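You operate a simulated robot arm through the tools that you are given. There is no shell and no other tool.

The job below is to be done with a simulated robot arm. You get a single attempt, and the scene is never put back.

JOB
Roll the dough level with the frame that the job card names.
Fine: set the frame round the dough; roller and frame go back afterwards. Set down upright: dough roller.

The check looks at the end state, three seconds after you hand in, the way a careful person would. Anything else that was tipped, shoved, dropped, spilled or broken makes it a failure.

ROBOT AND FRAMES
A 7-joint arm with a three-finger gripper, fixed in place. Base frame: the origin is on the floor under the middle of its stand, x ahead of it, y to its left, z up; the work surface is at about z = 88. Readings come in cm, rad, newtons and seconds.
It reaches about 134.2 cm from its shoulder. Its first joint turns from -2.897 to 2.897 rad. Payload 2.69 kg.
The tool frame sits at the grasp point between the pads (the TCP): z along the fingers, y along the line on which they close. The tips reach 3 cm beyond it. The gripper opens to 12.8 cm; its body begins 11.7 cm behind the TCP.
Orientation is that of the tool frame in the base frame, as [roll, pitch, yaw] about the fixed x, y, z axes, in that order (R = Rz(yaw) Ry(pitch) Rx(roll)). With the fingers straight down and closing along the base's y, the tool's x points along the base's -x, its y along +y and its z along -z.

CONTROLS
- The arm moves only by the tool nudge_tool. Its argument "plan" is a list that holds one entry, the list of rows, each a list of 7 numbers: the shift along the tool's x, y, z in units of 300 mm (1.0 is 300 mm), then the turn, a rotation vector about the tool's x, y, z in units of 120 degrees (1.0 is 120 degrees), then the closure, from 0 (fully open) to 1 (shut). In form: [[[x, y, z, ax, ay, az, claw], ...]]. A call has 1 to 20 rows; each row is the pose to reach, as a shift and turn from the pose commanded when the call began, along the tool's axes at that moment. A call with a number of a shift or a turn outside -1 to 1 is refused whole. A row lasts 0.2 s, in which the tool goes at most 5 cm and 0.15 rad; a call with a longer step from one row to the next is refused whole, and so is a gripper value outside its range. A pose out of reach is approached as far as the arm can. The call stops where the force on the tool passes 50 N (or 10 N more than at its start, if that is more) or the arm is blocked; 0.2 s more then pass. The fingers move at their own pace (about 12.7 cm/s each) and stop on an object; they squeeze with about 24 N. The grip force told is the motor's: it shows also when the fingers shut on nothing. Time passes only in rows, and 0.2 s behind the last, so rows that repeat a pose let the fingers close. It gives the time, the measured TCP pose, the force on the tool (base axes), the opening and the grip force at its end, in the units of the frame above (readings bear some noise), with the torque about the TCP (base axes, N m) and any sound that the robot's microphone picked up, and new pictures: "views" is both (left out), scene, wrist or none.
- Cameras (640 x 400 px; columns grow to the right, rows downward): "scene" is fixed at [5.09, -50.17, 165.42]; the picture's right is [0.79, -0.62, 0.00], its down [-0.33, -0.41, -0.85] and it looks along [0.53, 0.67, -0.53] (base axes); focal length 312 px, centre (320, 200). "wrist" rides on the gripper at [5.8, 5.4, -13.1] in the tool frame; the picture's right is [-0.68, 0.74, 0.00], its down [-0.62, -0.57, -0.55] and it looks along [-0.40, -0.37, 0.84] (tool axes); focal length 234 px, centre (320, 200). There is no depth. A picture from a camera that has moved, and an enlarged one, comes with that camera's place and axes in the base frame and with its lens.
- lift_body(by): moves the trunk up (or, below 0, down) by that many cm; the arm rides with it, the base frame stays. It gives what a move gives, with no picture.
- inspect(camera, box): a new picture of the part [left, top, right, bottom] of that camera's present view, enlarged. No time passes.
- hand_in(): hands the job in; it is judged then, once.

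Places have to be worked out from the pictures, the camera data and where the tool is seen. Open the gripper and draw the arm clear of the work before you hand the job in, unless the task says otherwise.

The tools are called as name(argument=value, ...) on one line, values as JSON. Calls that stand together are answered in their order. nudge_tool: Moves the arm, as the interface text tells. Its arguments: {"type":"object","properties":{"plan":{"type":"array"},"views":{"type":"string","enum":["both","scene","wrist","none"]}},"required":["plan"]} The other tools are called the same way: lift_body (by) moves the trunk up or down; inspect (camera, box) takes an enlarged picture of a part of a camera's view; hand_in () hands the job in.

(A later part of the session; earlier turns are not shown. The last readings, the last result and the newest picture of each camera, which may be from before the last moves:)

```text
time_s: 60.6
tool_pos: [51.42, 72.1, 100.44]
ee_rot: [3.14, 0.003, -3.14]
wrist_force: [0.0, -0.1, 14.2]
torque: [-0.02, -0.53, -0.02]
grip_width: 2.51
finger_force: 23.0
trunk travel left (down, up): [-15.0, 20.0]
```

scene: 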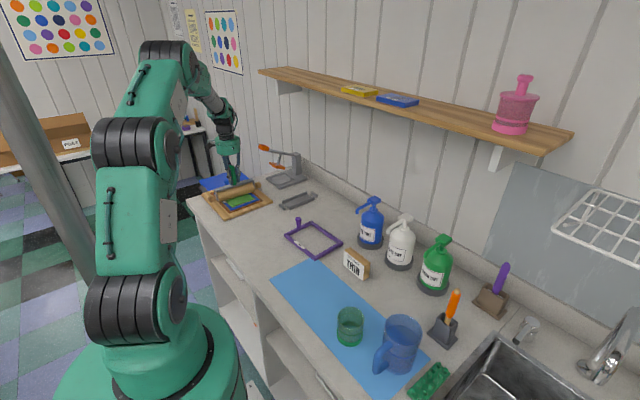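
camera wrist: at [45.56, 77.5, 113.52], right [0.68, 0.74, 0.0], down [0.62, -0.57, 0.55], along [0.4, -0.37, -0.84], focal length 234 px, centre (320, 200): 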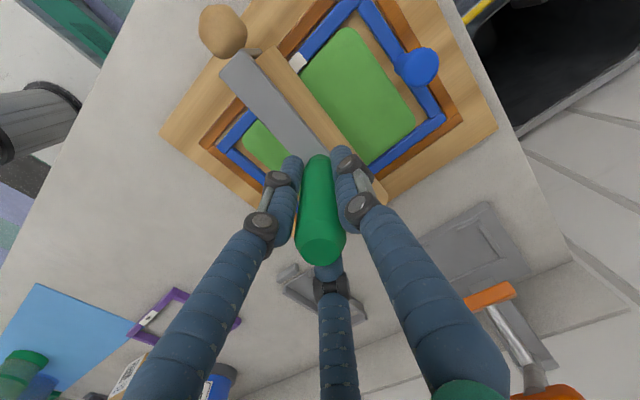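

Contact now, about 18 N. I roll a full pass at this level.

nudge_tool(plan=[[[0, 0.033, 0, 0, 0, 0, 1], [0, 0.067, 0, 0, 0, 0, 1], [0, 0.1, 0, 0, 0, 0, 1], [0, 0.133, 0, 0, 0, 0, 1], [0, 0.18, 0, 0, 0, 0, 1], [0, 0.133, 0, 0, 0, 0, 1], [0, 0.1, 0, 0, 0, 0, 1], [0, 0.067, 0, 0, 0, 0, 1], [0, 0.033, 0, 0, 0, 0, 1], [0, 0, 0, 0, 0, 0, 1], [0, -0.033, 0, 0, 0, 0, 1], [0, -0.067, 0, 0, 0, 0, 1], [0, -0.1, 0, 0, 0, 0, 1], [0, -0.133, 0, 0, 0, 0, 1], [0, -0.18, 0, 0, 0, 0, 1], [0, -0.133, 0, 0, 0, 0, 1], [0, -0.1, 0, 0, 0, 0, 1], [0, -0.067, 0, 0, 0, 0, 1], [0, -0.033, 0, 0, 0, 0, 1], [0, 0, 0, 0, 0, 0, 1]]])

inspect(camera="scene", box=[200, 150, 290, 220])

inspect(camera="wrist", box=[150, 0, 450, 280])

```text
time_s: 64.8
tool_pos: [51.39, 72.05, 100.28]
ee_rot: [3.142, 0.0, 3.141]
wrist_force: [6.4, 1.3, 16.6]
torque: [0.04, -0.36, 0.04]
grip_width: 2.5
finger_force: 23.9
trunk travel left (down, up): [-15.0, 20.0]
camera wrist: at [45.54, 77.44, 113.28], right [0.68, 0.74, 0.0], down [0.62, -0.57, 0.55], along [0.4, -0.37, -0.84], focal length 234 px, centre (320, 200)
```

scene: 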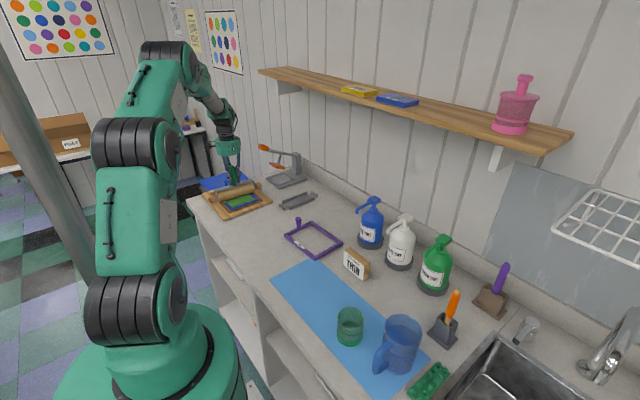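
wrist: 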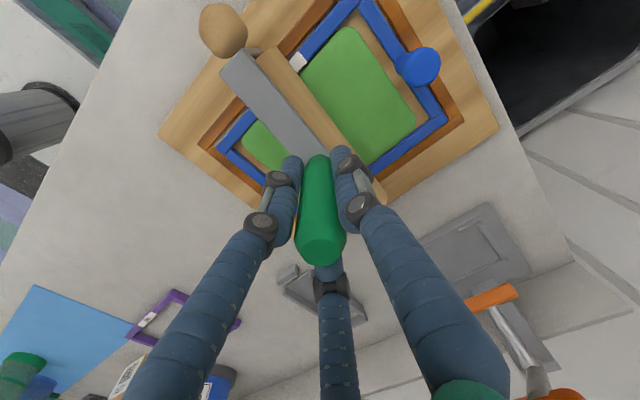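

```text
5.71 times, centred on (245, 185) of scene
camera zoom: at [5.09, -50.17, 165.42], right [0.79, -0.62, 0.0], down [-0.33, -0.41, -0.85], along [0.53, 0.67, -0.53], focal length 1780 px, centre (749, 286)
```

zoom: 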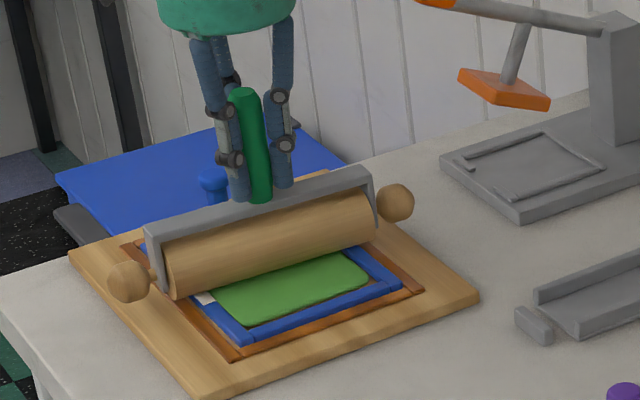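

```text
1.43 times, centred on (300, 140) of wrist
camera zoom: at [45.54, 77.44, 113.28], right [0.68, 0.74, 0.0], down [0.62, -0.57, 0.55], along [0.4, -0.37, -0.84], focal length 334 px, centre (349, 286)
```

zoom: 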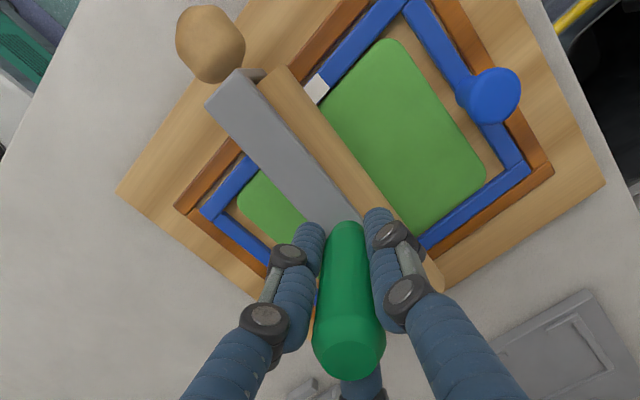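

The roller now keeps a steady 20 N with the dough outline unchanged, so it appears to ride on the frame. I make one more longer pass covering the near end and as far as the knob allows.

nudge_tool(plan=[[[0, 0.04, 0.002, 0, 0, 0, 1], [0, 0.08, 0.002, 0, 0, 0, 1], [0, 0.12, 0.002, 0, 0, 0, 1], [0, 0.16, 0.002, 0, 0, 0, 1], [0, 0.19, 0.002, 0, 0, 0, 1], [0, 0.16, 0.002, 0, 0, 0, 1], [0, 0.12, 0.002, 0, 0, 0, 1], [0, 0.08, 0.002, 0, 0, 0, 1], [0, 0.04, 0.002, 0, 0, 0, 1], [0, 0.0, 0.002, 0, 0, 0, 1], [0, -0.04, 0.002, 0, 0, 0, 1], [0, -0.08, 0.002, 0, 0, 0, 1], [0, -0.12, 0.002, 0, 0, 0, 1], [0, -0.16, 0.002, 0, 0, 0, 1], [0, -0.2, 0.002, 0, 0, 0, 1], [0, -0.23, 0.002, 0, 0, 0, 1], [0, -0.23, 0.002, 0, 0, 0, 1]]])

inspect(camera="scene", box=[200, 150, 290, 220])

inspect(camera="wrist", box=[200, 0, 500, 250])

```text
time_s: 68.4
tool_pos: [51.38, 65.13, 100.32]
ee_rot: [3.14, 0.002, -3.141]
wrist_force: [-5.9, 2.7, 22.5]
torque: [0.21, 0.03, 0.01]
grip_width: 2.48
finger_force: 24.6
trunk travel left (down, up): [-15.0, 20.0]
camera wrist: at [45.52, 70.47, 113.23], right [0.68, 0.74, 0.0], down [0.62, -0.57, 0.55], along [0.4, -0.37, -0.84], focal length 234 px, centre (320, 200)
```

scene: 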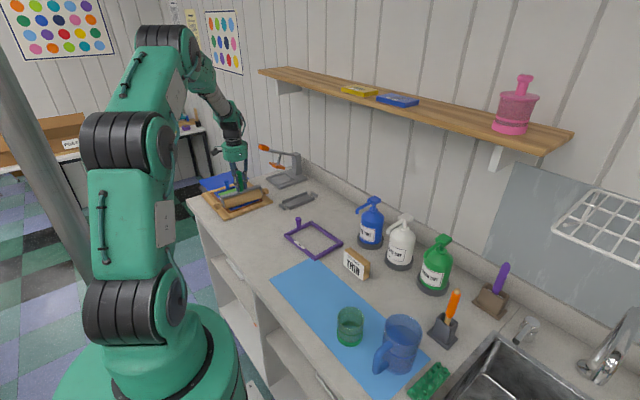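
wrist: 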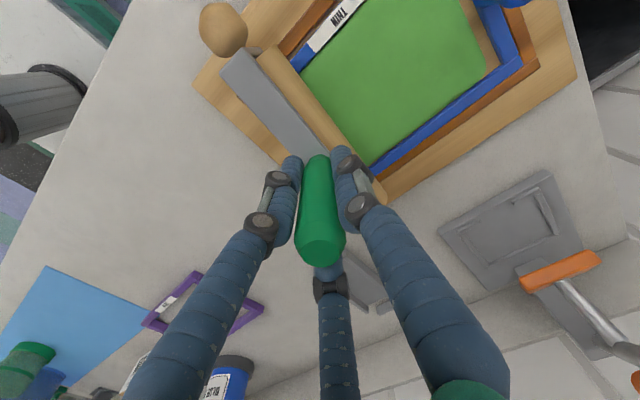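

```text
5.71 times, centred on (245, 185) of scene
camera zoom: at [5.09, -50.17, 165.42], right [0.79, -0.62, 0.0], down [-0.33, -0.41, -0.85], along [0.53, 0.67, -0.53], focal length 1780 px, centre (749, 286)
```

zoom: 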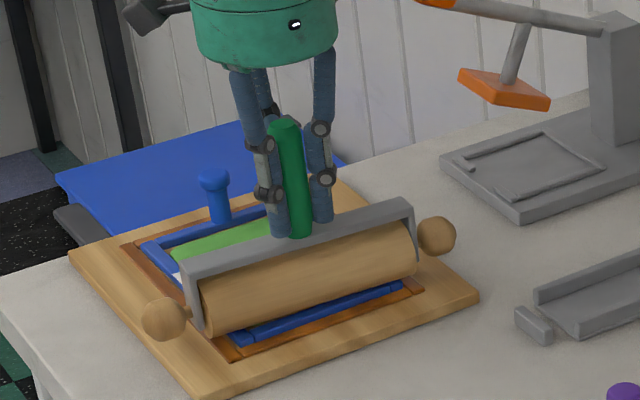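

```text
1.60 times, centred on (350, 125) of wrist
camera zoom: at [45.52, 70.47, 113.23], right [0.68, 0.74, 0.0], down [0.62, -0.57, 0.55], along [0.4, -0.37, -0.84], focal length 375 px, centre (272, 320)
```

zoom: 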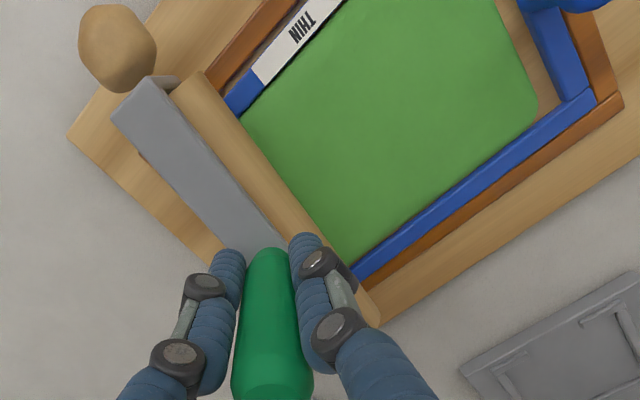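

At y≈65 the roller sits on both side bars (26 N, no side torque), confirming frame level. I roll one more full pass to the back and return to the middle at this level.

nudge_tool(plan=[[[0, 0.04, 0, 0, 0, 0, 1], [0, 0.08, 0, 0, 0, 0, 1], [0, 0.12, 0, 0, 0, 0, 1], [0, 0.16, 0, 0, 0, 0, 1], [0, 0.2, 0, 0, 0, 0, 1], [0, 0.24, 0, 0, 0, 0, 1], [0, 0.28, 0, 0, 0, 0, 1], [0, 0.32, 0, 0, 0, 0, 1], [0, 0.36, 0, 0, 0, 0, 1], [0, 0.39, 0, 0, 0, 0, 1], [0, 0.42, 0, 0, 0, 0, 1], [0, 0.425, 0, 0, 0, 0, 1], [0, 0.425, 0, 0, 0, 0, 1]]])

inspect(camera="scene", box=[200, 150, 290, 220])

inspect(camera="wrist", box=[150, 0, 450, 250])

```text
time_s: 71.2
tool_pos: [51.33, 77.82, 100.19]
ee_rot: [-3.141, 0.001, 3.141]
wrist_force: [2.3, 1.4, 18.3]
torque: [0.13, -0.07, 0.07]
grip_width: 2.53
finger_force: 24.1
trunk travel left (down, up): [-15.0, 20.0]
camera wrist: at [45.54, 83.14, 113.21], right [0.68, 0.74, 0.0], down [0.62, -0.57, 0.55], along [0.4, -0.37, -0.84], focal length 234 px, centre (320, 200)
```

scene: 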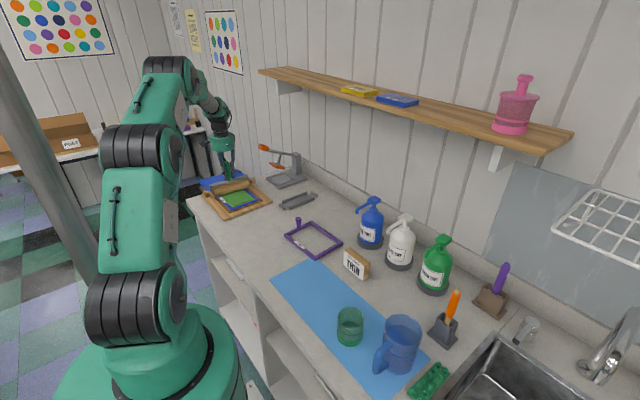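
wrist: 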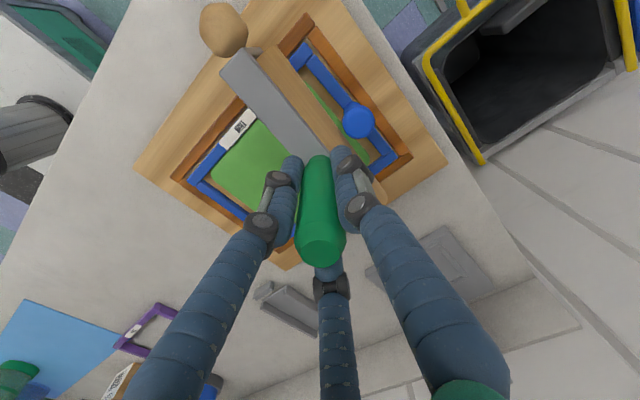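

```text
5.71 times, centred on (245, 185) of scene
camera zoom: at [5.09, -50.17, 165.42], right [0.79, -0.62, 0.0], down [-0.33, -0.41, -0.85], along [0.53, 0.67, -0.53], focal length 1780 px, centre (749, 286)
```

zoom: 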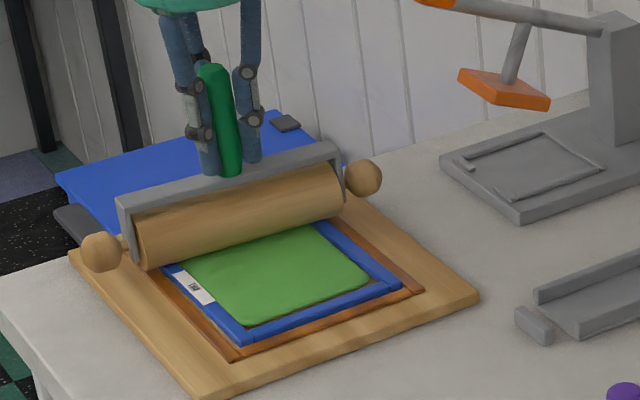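

```text
1.60 times, centred on (300, 125) of wrist
camera zoom: at [45.54, 83.14, 113.21], right [0.68, 0.74, 0.0], down [0.62, -0.57, 0.55], along [0.4, -0.37, -0.84], focal length 375 px, centre (352, 320)
```

zoom: 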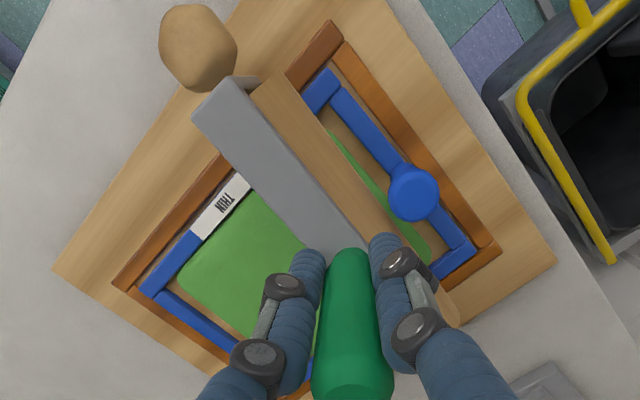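

The dough now looks flush with the frame. I roll one last pass to the front and back to the middle, then lift off.

nudge_tool(plan=[[[0, -0.04, 0.001, 0, 0, 0, 1], [0, -0.08, 0.001, 0, 0, 0, 1], [0, -0.12, 0.001, 0, 0, 0, 1], [0, -0.16, 0.001, 0, 0, 0, 1], [0, -0.2, 0.001, 0, 0, 0, 1], [0, -0.24, 0.001, 0, 0, 0, 1], [0, -0.28, 0.001, 0, 0, 0, 1], [0, -0.32, 0.001, 0, 0, 0, 1], [0, -0.36, 0.001, 0, 0, 0, 1], [0, -0.4, 0.001, 0, 0, 0, 1], [0, -0.36, 0.001, 0, 0, 0, 1], [0, -0.32, 0.001, 0, 0, 0, 1], [0, -0.28, 0.001, 0, 0, 0, 1], [0, -0.24, 0.001, 0, 0, 0, 1], [0, -0.2, 0.001, 0, 0, 0, 1], [0, -0.2, 0.001, 0, 0, 0, 1]]], views="none")

```text
time_s: 74.6
tool_pos: [51.37, 72.0, 100.22]
ee_rot: [3.142, -0.001, -3.141]
wrist_force: [6.1, 0.6, 14.0]
torque: [0.06, -0.17, -0.02]
grip_width: 2.48
finger_force: 23.9
trunk travel left (down, up): [-15.0, 20.0]
```

Load is steady at 18 N on the frame. I lift the roller straight up and inspect the dough.

nudge_tool(plan=[[[0, 0, -0.02, 0, 0, 0, 1], [0, 0, -0.05, 0, 0, 0, 1], [0, 0, -0.1, 0, 0, 0, 1], [0, 0, -0.15, 0, 0, 0, 1], [0, 0, -0.2, 0, 0, 0, 1], [0, 0, -0.2, 0, 0, 0, 1]]])

inspect(camera="scene", box=[200, 165, 290, 225])

inspect(camera="wrist", box=[150, 0, 450, 280])

```text
time_s: 76.0
tool_pos: [51.34, 72.1, 106.03]
ee_rot: [-3.141, 0.0, 3.141]
wrist_force: [0.6, 0.2, -2.6]
torque: [0.0, 0.02, -0.02]
grip_width: 2.52
finger_force: 23.8
trunk travel left (down, up): [-15.0, 20.0]
camera wrist: at [45.49, 77.4, 119.08], right [0.68, 0.74, 0.0], down [0.62, -0.57, 0.55], along [0.4, -0.37, -0.84], focal length 234 px, centre (320, 200)
```

scene: 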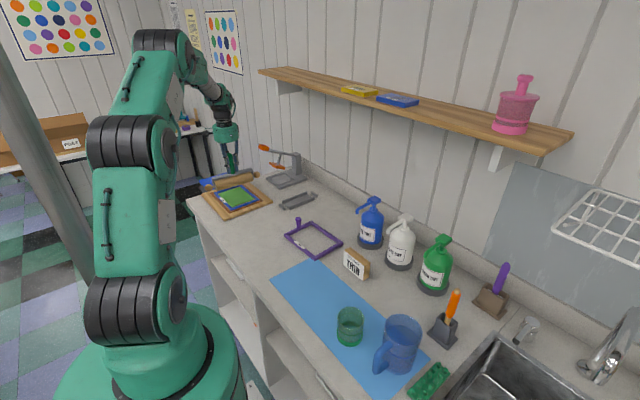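
wrist: 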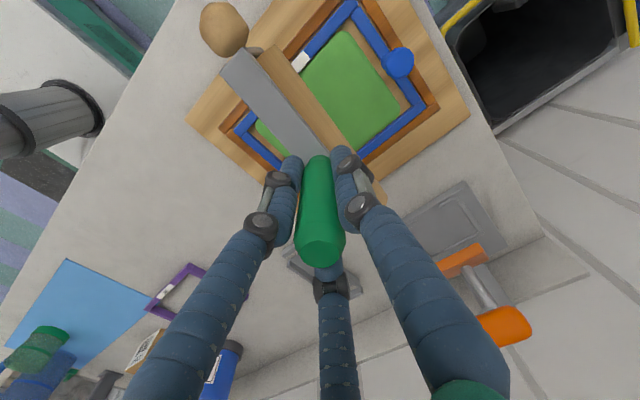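

```text
6.67 times, centred on (245, 195) of scene
camera zoom: at [5.09, -50.17, 165.42], right [0.79, -0.62, 0.0], down [-0.33, -0.41, -0.85], along [0.53, 0.67, -0.53], focal length 2077 px, centre (820, 233)
```

zoom: 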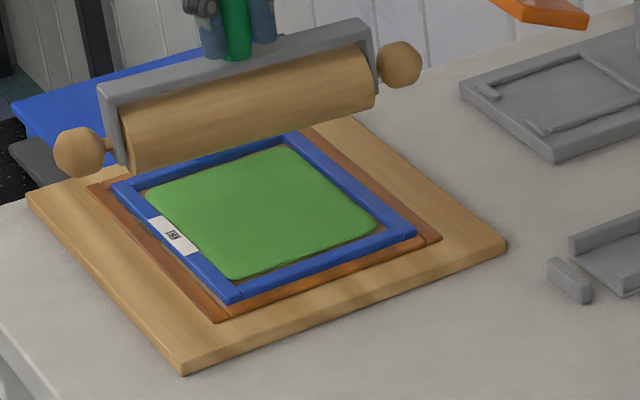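

```text
1.43 times, centred on (300, 140) of wrist
camera zoom: at [45.49, 77.4, 119.08], right [0.68, 0.74, 0.0], down [0.62, -0.57, 0.55], along [0.4, -0.37, -0.84], focal length 334 px, centre (349, 286)
```

zoom: 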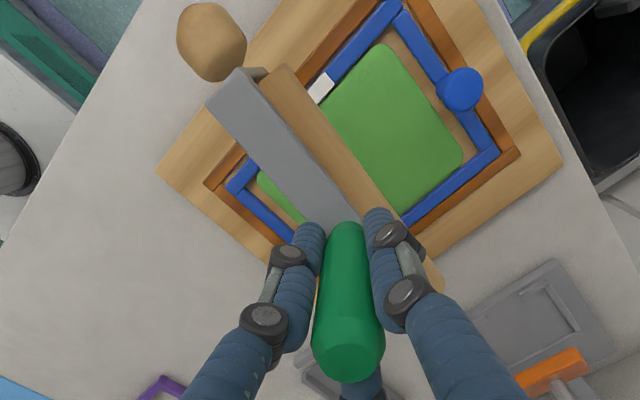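

I take a closer look at the dough's level against the frame.

inspect(camera="scene", box=[215, 185, 245, 212])

inspect(camera="scene", box=[235, 180, 265, 207])

inspect(camera="wrist", box=[290, 0, 440, 150])

```text
14.81 times, centred on (230, 198) of scene
camera zoom: at [5.09, -50.17, 165.42], right [0.79, -0.62, 0.0], down [-0.33, -0.41, -0.85], along [0.53, 0.67, -0.53], focal length 4615 px, centre (1653, 222)
```

zoom: 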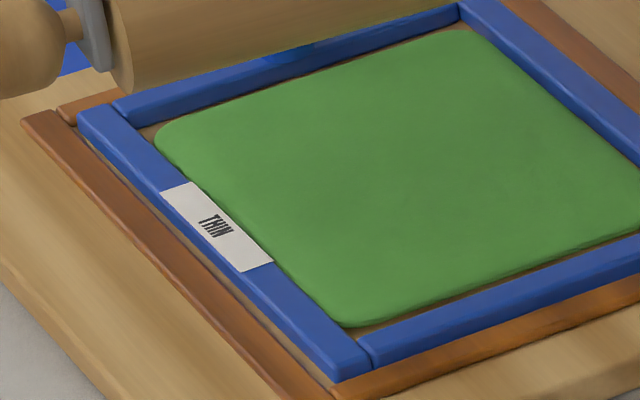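

```text
14.81 times, centred on (250, 194) of scene
camera zoom: at [5.09, -50.17, 165.42], right [0.79, -0.62, 0.0], down [-0.33, -0.41, -0.85], along [0.53, 0.67, -0.53], focal length 4615 px, centre (1357, 296)
```

zoom: 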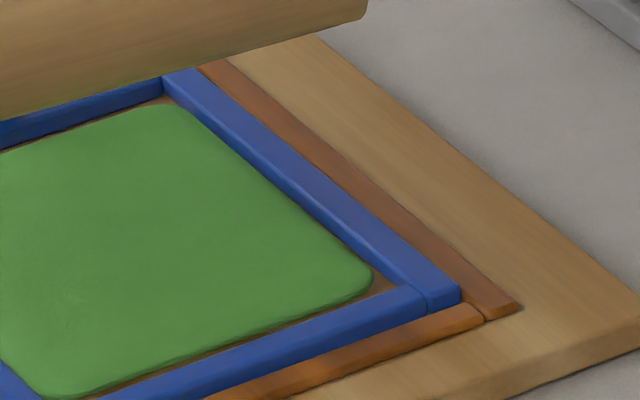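

```text
2.67 times, centred on (365, 75) of wrist
camera zoom: at [45.49, 77.4, 119.08], right [0.68, 0.74, 0.0], down [0.62, -0.57, 0.55], along [0.4, -0.37, -0.84], focal length 624 px, centre (200, 533)
```

zoom: 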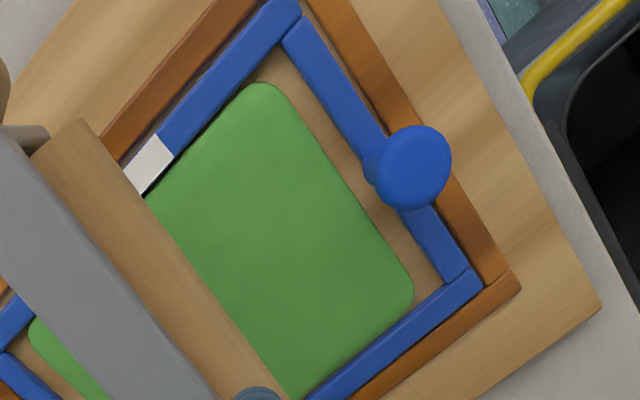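

The dough fills the frame and is flush with it. Compared with the pick-up, the roller has turned about −4° in the grip (left end toward +y), so I'll correct that on the way. I go back in −y to in front of the board, turning +4°.

nudge_tool(plan=[[[0, -0.05, 0, 0, 0, -0.004, 1], [0, -0.15, 0, 0, 0, -0.01, 1], [0, -0.27, 0, 0, 0, -0.016, 1], [0, -0.39, 0, 0, 0, -0.022, 1], [0, -0.5, 0, 0, 0, -0.028, 1], [0, -0.59, 0, 0, 0, -0.033, 1], [0, -0.637, 0, 0, 0, -0.033, 1], [0, -0.637, 0, 0, 0, -0.033, 1]]])

inspect(camera="scene", box=[210, 130, 330, 230])

inspect(camera="wrist", box=[180, 0, 480, 280])

```text
time_s: 77.8
tool_pos: [51.52, 53.0, 106.16]
ee_rot: [-3.141, 0.001, -3.075]
wrist_force: [0.2, -0.1, -3.8]
torque: [0.01, 0.0, -0.05]
grip_width: 2.52
finger_force: 24.0
trunk travel left (down, up): [-15.0, 20.0]
camera wrist: at [45.13, 57.86, 119.15], right [0.62, 0.78, 0.0], down [0.65, -0.52, 0.55], along [0.43, -0.34, -0.84], focal length 234 px, centre (320, 200)
```

scene: 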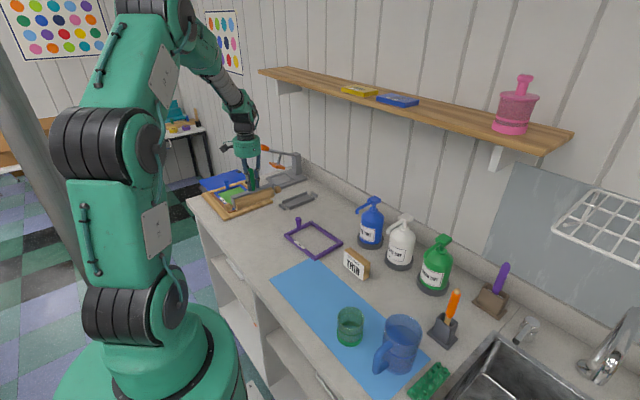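
wrist: 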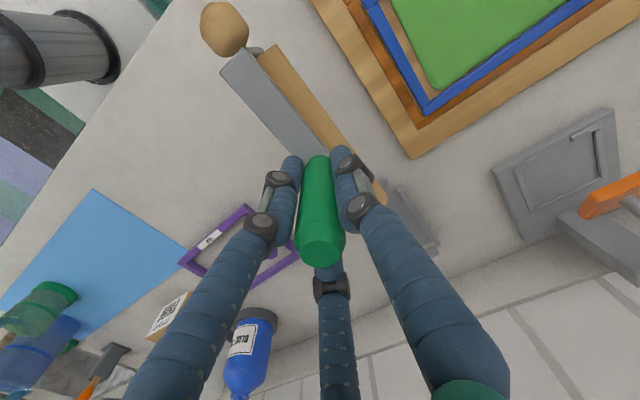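

```text
4.00 times, centred on (270, 180) of scene
camera zoom: at [5.09, -50.17, 165.42], right [0.79, -0.62, 0.0], down [-0.33, -0.41, -0.85], along [0.53, 0.67, -0.53], focal length 1246 px, centre (520, 280)
```

zoom: 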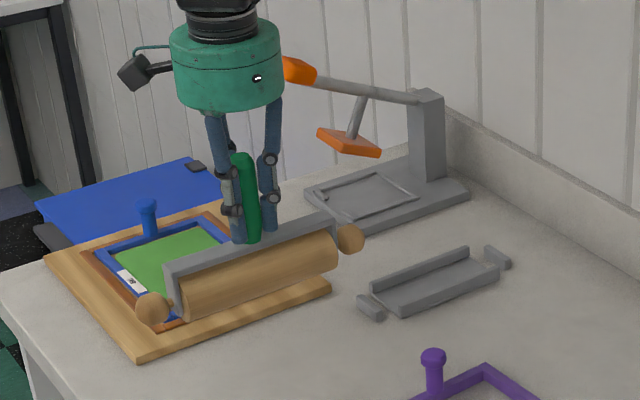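

```text
1.43 times, centred on (330, 140) of wrist
camera zoom: at [45.13, 57.86, 119.15], right [0.62, 0.78, 0.0], down [0.65, -0.52, 0.55], along [0.43, -0.34, -0.84], focal length 334 px, centre (306, 286)
```

zoom: 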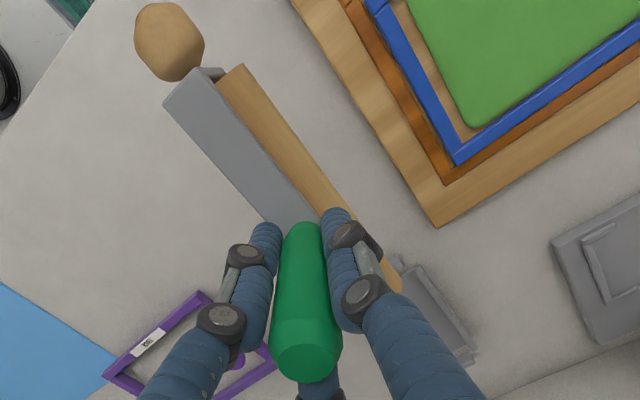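

The roller is parallel to x again within about 1°. I now descend while moving +x back over the cradle, keeping low for shelf clearance.

nudge_tool(plan=[[[-0.04, -0.002, 0.03, 0, 0, 0, 1], [-0.12, -0.007, 0.08, 0, 0, 0, 1], [-0.22, -0.013, 0.13, 0, 0, 0, 1], [-0.33, -0.02, 0.16, 0, 0, 0, 1], [-0.44, -0.026, 0.163, 0, 0, 0, 1], [-0.54, -0.032, 0.163, 0, 0, 0, 1], [-0.63, -0.038, 0.163, 0, 0, 0, 1], [-0.7, -0.042, 0.163, 0, 0, 0, 1], [-0.7417, -0.0444, 0.163, 0, 0, 0, 1], [-0.7417, -0.0444, 0.163, 0, 0, 0, 1]]])

inspect(camera="scene", box=[260, 150, 340, 220])

inspect(camera="wrist", box=[180, 0, 480, 280])

```text
time_s: 80.0
tool_pos: [73.79, 53.04, 101.39]
ee_rot: [-3.141, 0.0, -3.074]
wrist_force: [0.2, 0.8, -3.3]
torque: [-0.02, 0.03, -0.01]
grip_width: 2.51
finger_force: 24.1
trunk travel left (down, up): [-15.0, 20.0]
camera wrist: at [67.63, 57.93, 114.31], right [0.62, 0.78, 0.0], down [0.65, -0.52, 0.55], along [0.43, -0.34, -0.84], focal length 234 px, centre (320, 200)
```

scene: 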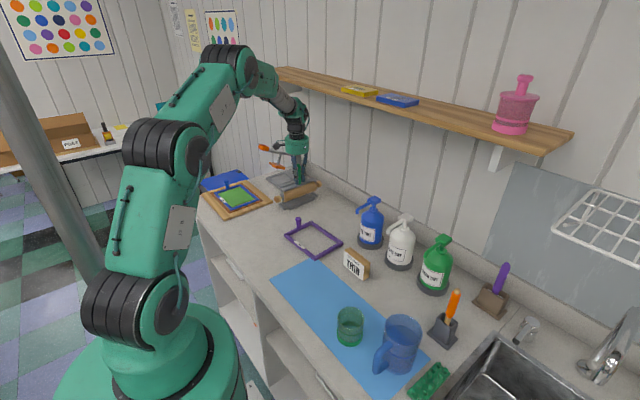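
wrist: 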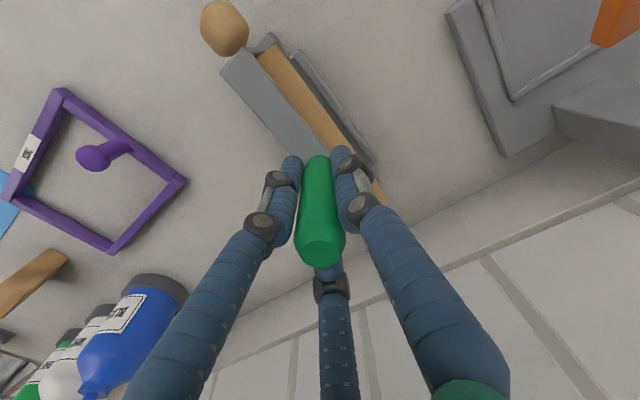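

```text
5.71 times, centred on (300, 185) of scene
camera zoom: at [5.09, -50.17, 165.42], right [0.79, -0.62, 0.0], down [-0.33, -0.41, -0.85], along [0.53, 0.67, -0.53], focal length 1780 px, centre (434, 286)
```

zoom: 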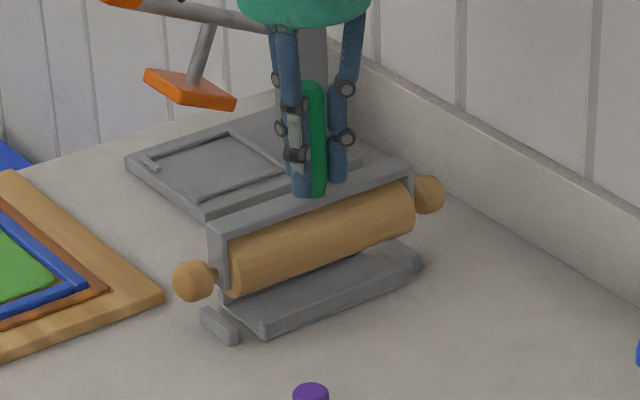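

```text
1.43 times, centred on (330, 140) of wrist
camera zoom: at [67.63, 57.93, 114.31], right [0.62, 0.78, 0.0], down [0.65, -0.52, 0.55], along [0.43, -0.34, -0.84], focal length 334 px, centre (306, 286)
```

zoom: 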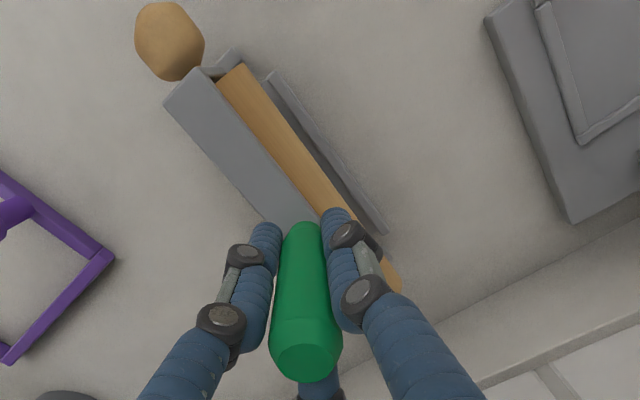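

Compared with the resting image, the roller is within about 0.3 cm and 1° of its old place. I add 0.7° of yaw and lower toward the cradle.

nudge_tool(plan=[[[0, 0, 0.015, 0, 0, -0.006, 1], [0, 0, 0.03, 0, 0, -0.006, 1], [0, 0, 0.045, 0, 0, -0.006, 1], [0, 0, 0.06, 0, 0, -0.006, 1], [0, 0, 0.067, 0, 0, -0.006, 1], [0, 0, 0.067, 0, 0, -0.006, 1]]])

inspect(camera="scene", box=[265, 165, 335, 215])

inspect(camera="wrist", box=[180, 0, 420, 220])

```text
time_s: 81.4
tool_pos: [73.6, 52.97, 99.35]
ee_rot: [-3.141, 0.003, -3.061]
wrist_force: [-10.1, -2.6, 16.1]
torque: [-0.22, -0.66, -0.18]
grip_width: 2.5
finger_force: 23.5
trunk travel left (down, up): [-15.0, 20.0]
camera wrist: at [67.42, 57.8, 112.38], right [0.61, 0.79, 0.0], down [0.66, -0.51, 0.55], along [0.43, -0.34, -0.84], focal length 234 px, centre (320, 200)
```

scene: 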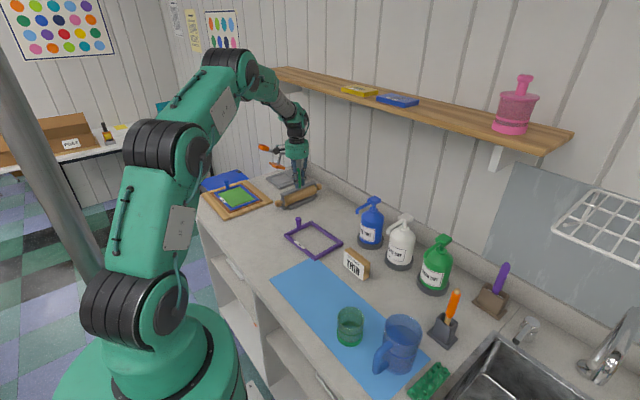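
wrist: 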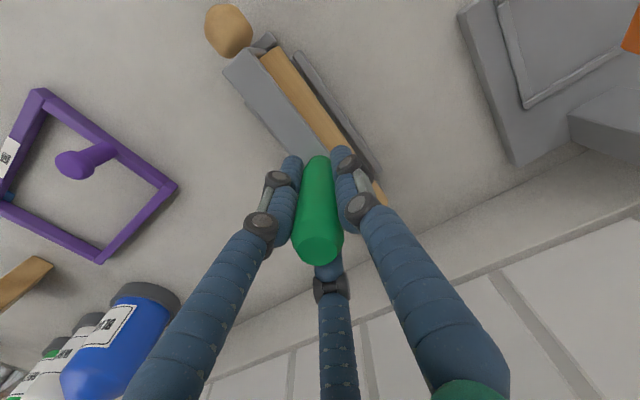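

```text
8.00 times, centred on (300, 190) of scene
camera zoom: at [5.09, -50.17, 165.42], right [0.79, -0.62, 0.0], down [-0.33, -0.41, -0.85], along [0.53, 0.67, -0.53], focal length 2492 px, centre (480, 280)
```

zoom: 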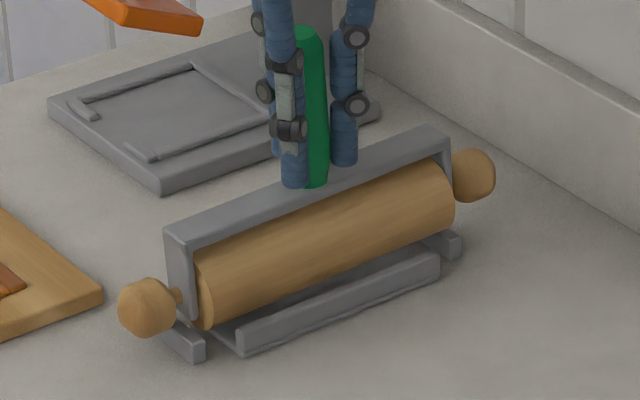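

```text
1.82 times, centred on (300, 110) of wrist
camera zoom: at [67.42, 57.8, 112.38], right [0.61, 0.79, 0.0], down [0.66, -0.51, 0.55], along [0.43, -0.34, -0.84], focal length 426 px, centre (356, 364)
```

zoom: 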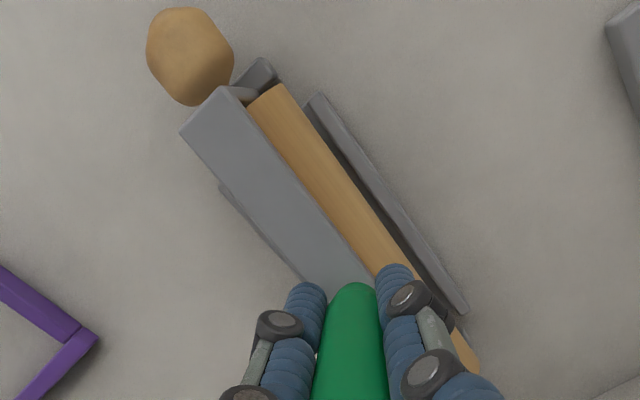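

The roller met resistance early; the force (−10 N in x, moment pointing to the right end) says its right end plate is on the right-hand stub, so it is slightly too far in +x. I lift 0.7 cm, shift −0.4 in x and lower again.

nudge_tool(plan=[[[0, 0, -0.012, 0, 0, 0, 1], [0, 0, -0.023, 0, 0, 0, 1], [0.007, 0.0005, -0.023, 0, 0, 0, 1], [0.0133, 0.0011, -0.023, 0, 0, 0, 1], [0.0133, 0.0011, -0.023, 0, 0, 0, 1]]])

inspect(camera="scene", box=[265, 165, 335, 215])

inspect(camera="wrist", box=[180, 0, 420, 220])

```text
time_s: 82.6
tool_pos: [73.2, 53.07, 99.91]
ee_rot: [-3.141, 0.0, -3.063]
wrist_force: [0.4, 0.5, -3.6]
torque: [0.0, 0.01, 0.0]
grip_width: 2.52
finger_force: 24.1
trunk travel left (down, up): [-15.0, 20.0]
camera wrist: at [67.04, 57.89, 112.9], right [0.61, 0.79, 0.0], down [0.66, -0.51, 0.55], along [0.43, -0.34, -0.84], focal length 234 px, centre (320, 200)
```

scene: 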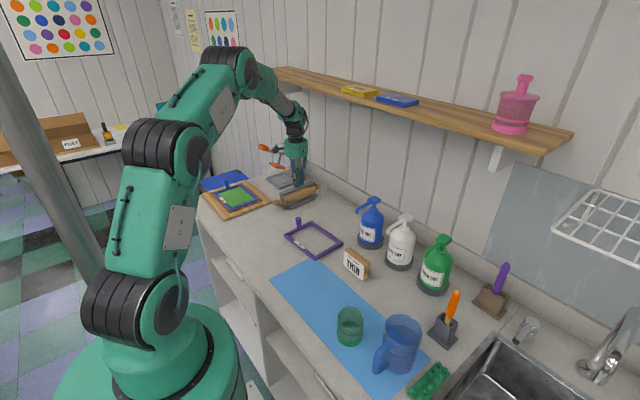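
wrist: 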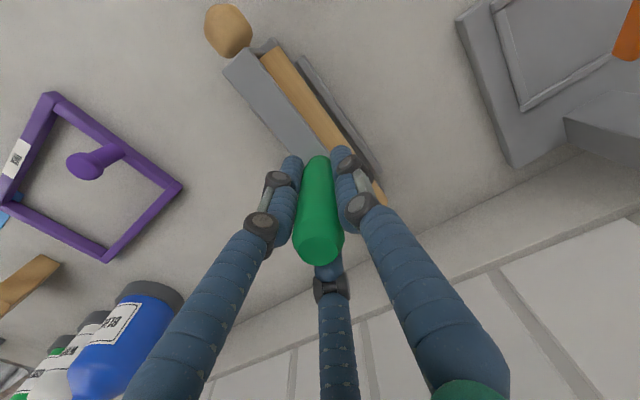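

```text
8.00 times, centred on (300, 190) of scene
camera zoom: at [5.09, -50.17, 165.42], right [0.79, -0.62, 0.0], down [-0.33, -0.41, -0.85], along [0.53, 0.67, -0.53], focal length 2492 px, centre (480, 280)
```

zoom: 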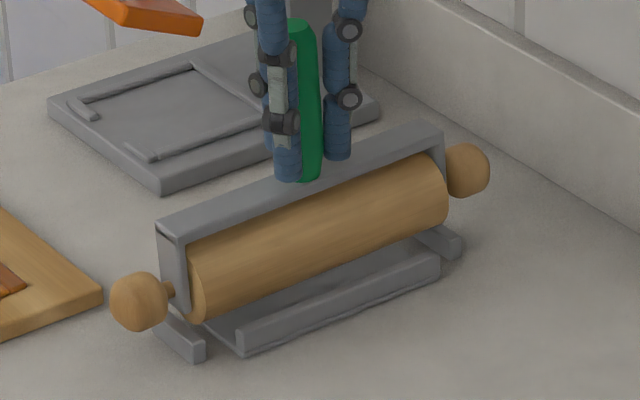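

```text
1.82 times, centred on (300, 110) of wrist
camera zoom: at [67.04, 57.89, 112.9], right [0.61, 0.79, 0.0], down [0.66, -0.51, 0.55], along [0.43, -0.34, -0.84], focal length 426 px, centre (356, 364)
```

zoom: 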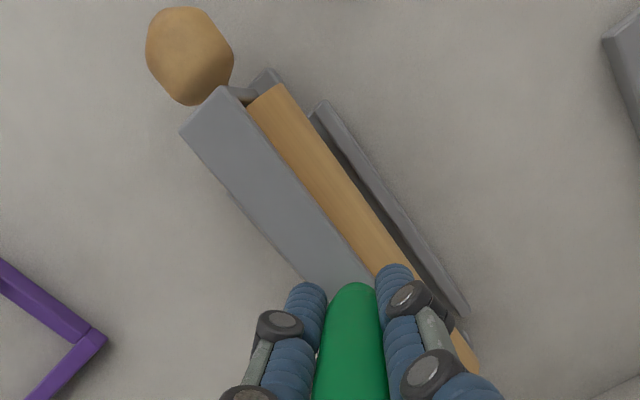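

Now both knobs line up with their resting positions in the scene view (within about 0.1 cm). I lower gently again.

nudge_tool(plan=[[[0, 0, 0.007, 0, 0, 0, 1], [0, 0, 0.014, 0, 0, 0, 1], [0, 0, 0.021, 0, 0, 0, 1], [0, 0, 0.026, 0, 0, 0, 1], [0, 0, 0.026, 0, 0, 0, 1]]])

inspect(camera="scene", box=[265, 165, 335, 215])

```text
time_s: 83.8
tool_pos: [73.33, 52.96, 99.09]
ee_rot: [-3.14, 0.0, -3.059]
wrist_force: [-1.0, 0.4, -3.4]
torque: [-0.01, 0.0, 0.01]
grip_width: 2.49
finger_force: 24.2
trunk travel left (down, up): [-15.0, 20.0]
camera wrist: at [67.06, 57.85, 112.11], right [0.61, 0.79, 0.0], down [0.66, -0.51, 0.55], along [0.43, -0.34, -0.84], focal length 234 px, centre (320, 200)
```

scene: 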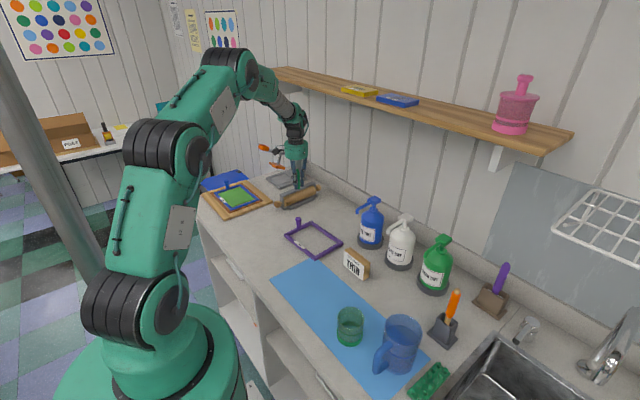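
wrist: 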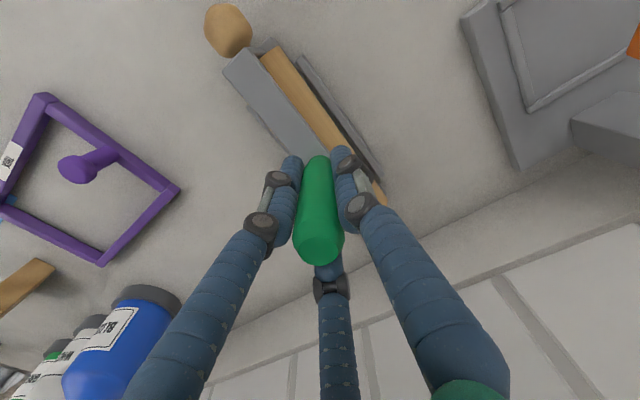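

```text
8.00 times, centred on (300, 190) of scene
camera zoom: at [5.09, -50.17, 165.42], right [0.79, -0.62, 0.0], down [-0.33, -0.41, -0.85], along [0.53, 0.67, -0.53], focal length 2492 px, centre (480, 280)
```

zoom: 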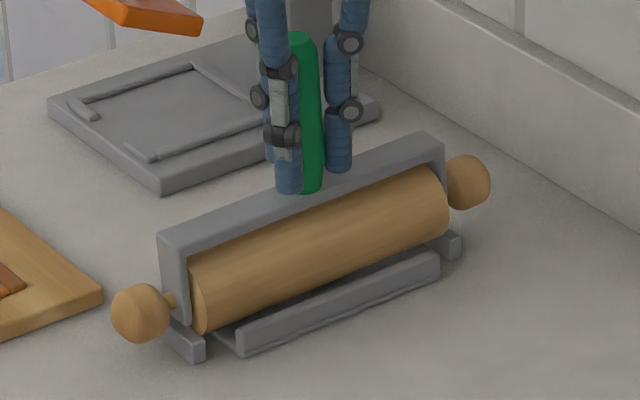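

No contact at this height any more, so it is entering the cradle properly. I keep lowering in tiny steps until it rests.

nudge_tool(plan=[[[0, 0, 0.004, 0, 0, 0, 1], [0, 0, 0.008, 0, 0, 0, 1], [0, 0, 0.012, 0, 0, 0, 1], [0, 0, 0.012, 0, 0, 0, 1]]], views="none")

```text
time_s: 84.8
tool_pos: [73.25, 53.0, 98.81]
ee_rot: [3.14, -0.001, -3.059]
wrist_force: [0.6, 0.5, -3.2]
torque: [0.0, 0.01, 0.0]
grip_width: 2.47
finger_force: 23.9
trunk travel left (down, up): [-15.0, 20.0]
```

Still hanging free; I lower another 0.3 cm.

nudge_tool(plan=[[[0, 0, 0.003, 0, 0, 0, 1], [0, 0, 0.006, 0, 0, 0, 1], [0, 0, 0.009, 0, 0, 0, 1], [0, 0, 0.009, 0, 0, 0, 1]]])

inspect(camera="scene", box=[265, 165, 335, 215])

inspect(camera="wrist", box=[180, 0, 420, 220])

```text
time_s: 85.8
tool_pos: [73.39, 53.02, 98.66]
ee_rot: [3.139, 0.003, -3.061]
wrist_force: [9.0, -1.2, 13.8]
torque: [-0.1, 0.26, 0.07]
grip_width: 2.53
finger_force: 23.8
trunk travel left (down, up): [-15.0, 20.0]
camera wrist: at [67.09, 57.84, 111.65], right [0.61, 0.79, 0.0], down [0.66, -0.52, 0.55], along [0.44, -0.34, -0.84], focal length 234 px, centre (320, 200)
```

scene: 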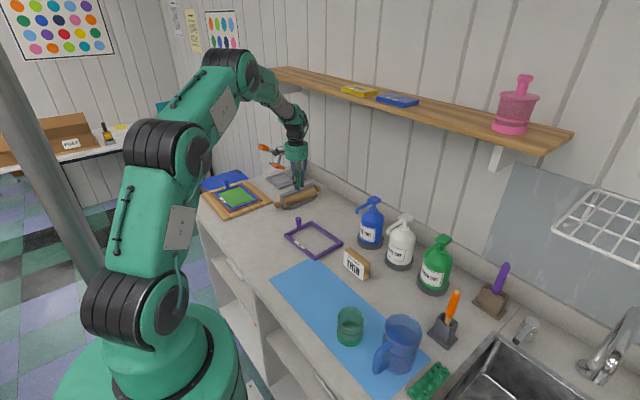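
wrist: 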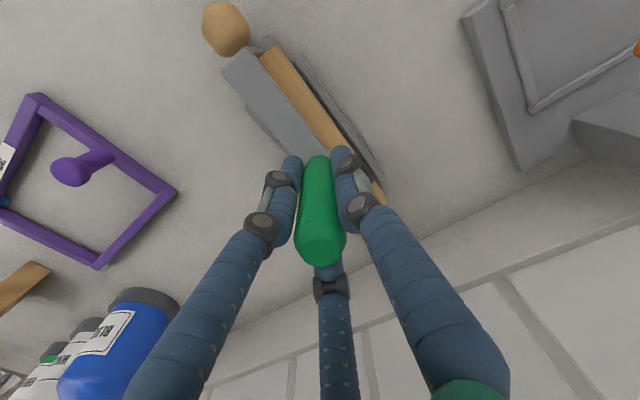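

```text
8.00 times, centred on (300, 190) of scene
camera zoom: at [5.09, -50.17, 165.42], right [0.79, -0.62, 0.0], down [-0.33, -0.41, -0.85], along [0.53, 0.67, -0.53], focal length 2492 px, centre (480, 280)
```

zoom: 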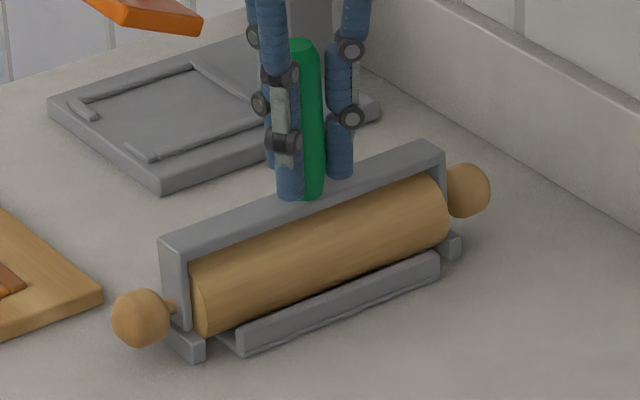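

```text
1.82 times, centred on (300, 110) of wrist
camera zoom: at [67.09, 57.84, 111.65], right [0.61, 0.79, 0.0], down [0.66, -0.52, 0.55], along [0.44, -0.34, -0.84], focal length 426 px, centre (356, 364)
```

zoom: 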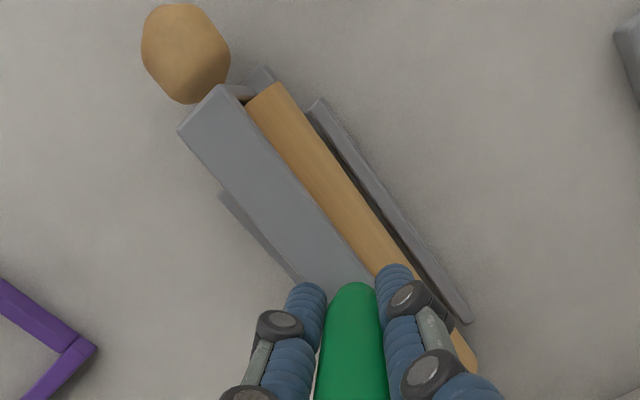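

Both knobs are now at their original resting image positions. I take the same zoom as at the start to compare directly.

inspect(camera="scene", box=[265, 155, 335, 215])

inspect(camera="scene", box=[270, 190, 300, 215])

inspect(camera="scene", box=[300, 175, 330, 200])

```text
6.67 times, centred on (300, 185) of scene
camera zoom: at [5.09, -50.17, 165.42], right [0.79, -0.62, 0.0], down [-0.33, -0.41, -0.85], along [0.53, 0.67, -0.53], focal length 2077 px, centre (453, 300)
```

zoom: 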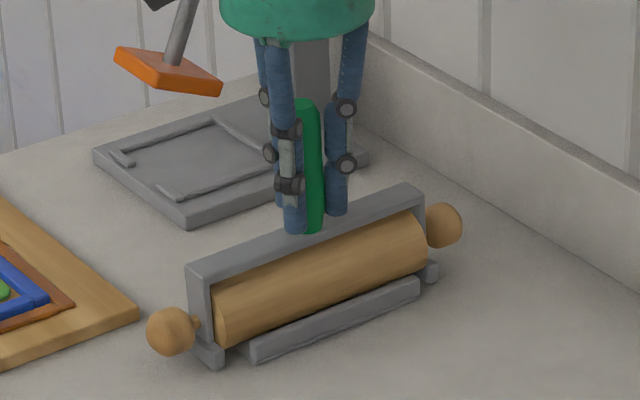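

```text
16.00 times, centred on (285, 202) of scene
camera zoom: at [5.09, -50.17, 165.42], right [0.79, -0.62, 0.0], down [-0.33, -0.41, -0.85], along [0.53, 0.67, -0.53], focal length 4984 px, centre (880, 160)
```

zoom: 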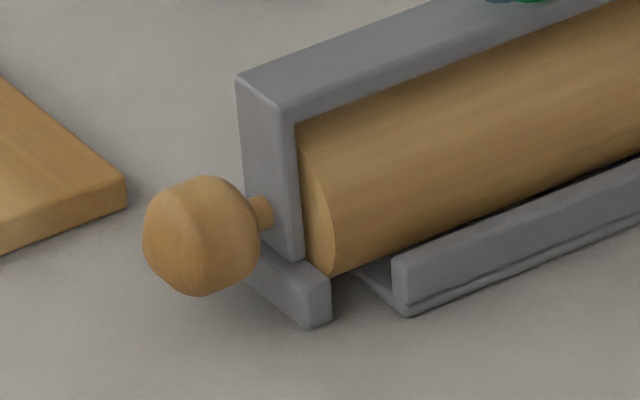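

```text
16.00 times, centred on (315, 188) of scene
camera zoom: at [5.09, -50.17, 165.42], right [0.79, -0.62, 0.0], down [-0.33, -0.41, -0.85], along [0.53, 0.67, -0.53], focal length 4984 px, centre (400, 400)
```

zoom: 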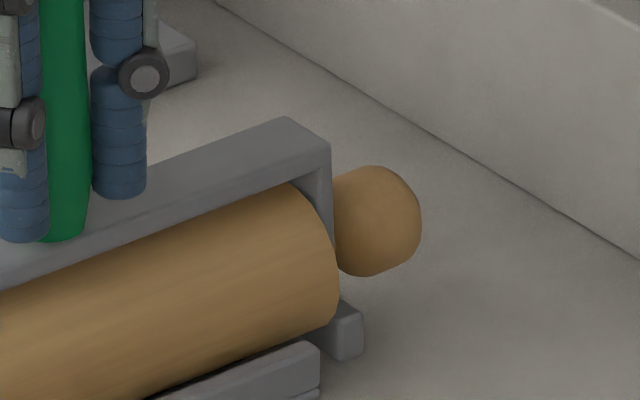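

The roller stands on the two end stubs as before; the left end bears first with the right about 0.2 cm high. I relieve the sideways load (+0.15 in x), press 0.1 cm more so it levels, then check.

nudge_tool(plan=[[[-0.0025, 0, 0, 0, 0, 0, 1], [-0.005, -0.0004, 0.0, 0, 0, 0, 1], [-0.005, -0.0004, 0.002, 0, 0, 0, 1], [-0.005, -0.0004, 0.004, 0, 0, 0, 1], [-0.005, -0.0004, 0.004, 0, 0, 0, 1]]], views="scene")

inspect(camera="scene", box=[265, 155, 335, 215])

```text
time_s: 87.0
tool_pos: [73.42, 52.96, 98.5]
ee_rot: [3.141, 0.002, -3.059]
wrist_force: [6.1, 0.4, 20.4]
torque: [-0.03, -0.17, -0.02]
grip_width: 2.51
finger_force: 23.7
trunk travel left (down, up): [-15.0, 20.0]
```

scene: 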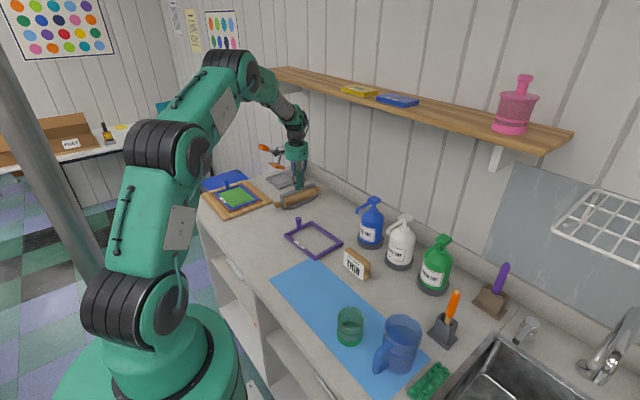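

```text
6.67 times, centred on (300, 185) of scene
camera zoom: at [5.09, -50.17, 165.42], right [0.79, -0.62, 0.0], down [-0.33, -0.41, -0.85], along [0.53, 0.67, -0.53], focal length 2077 px, centre (453, 300)
```

zoom: 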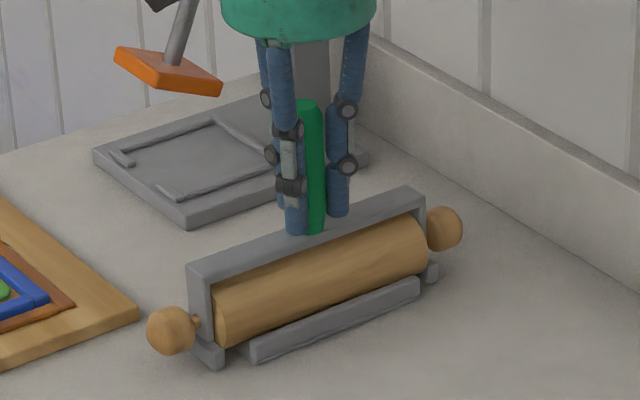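

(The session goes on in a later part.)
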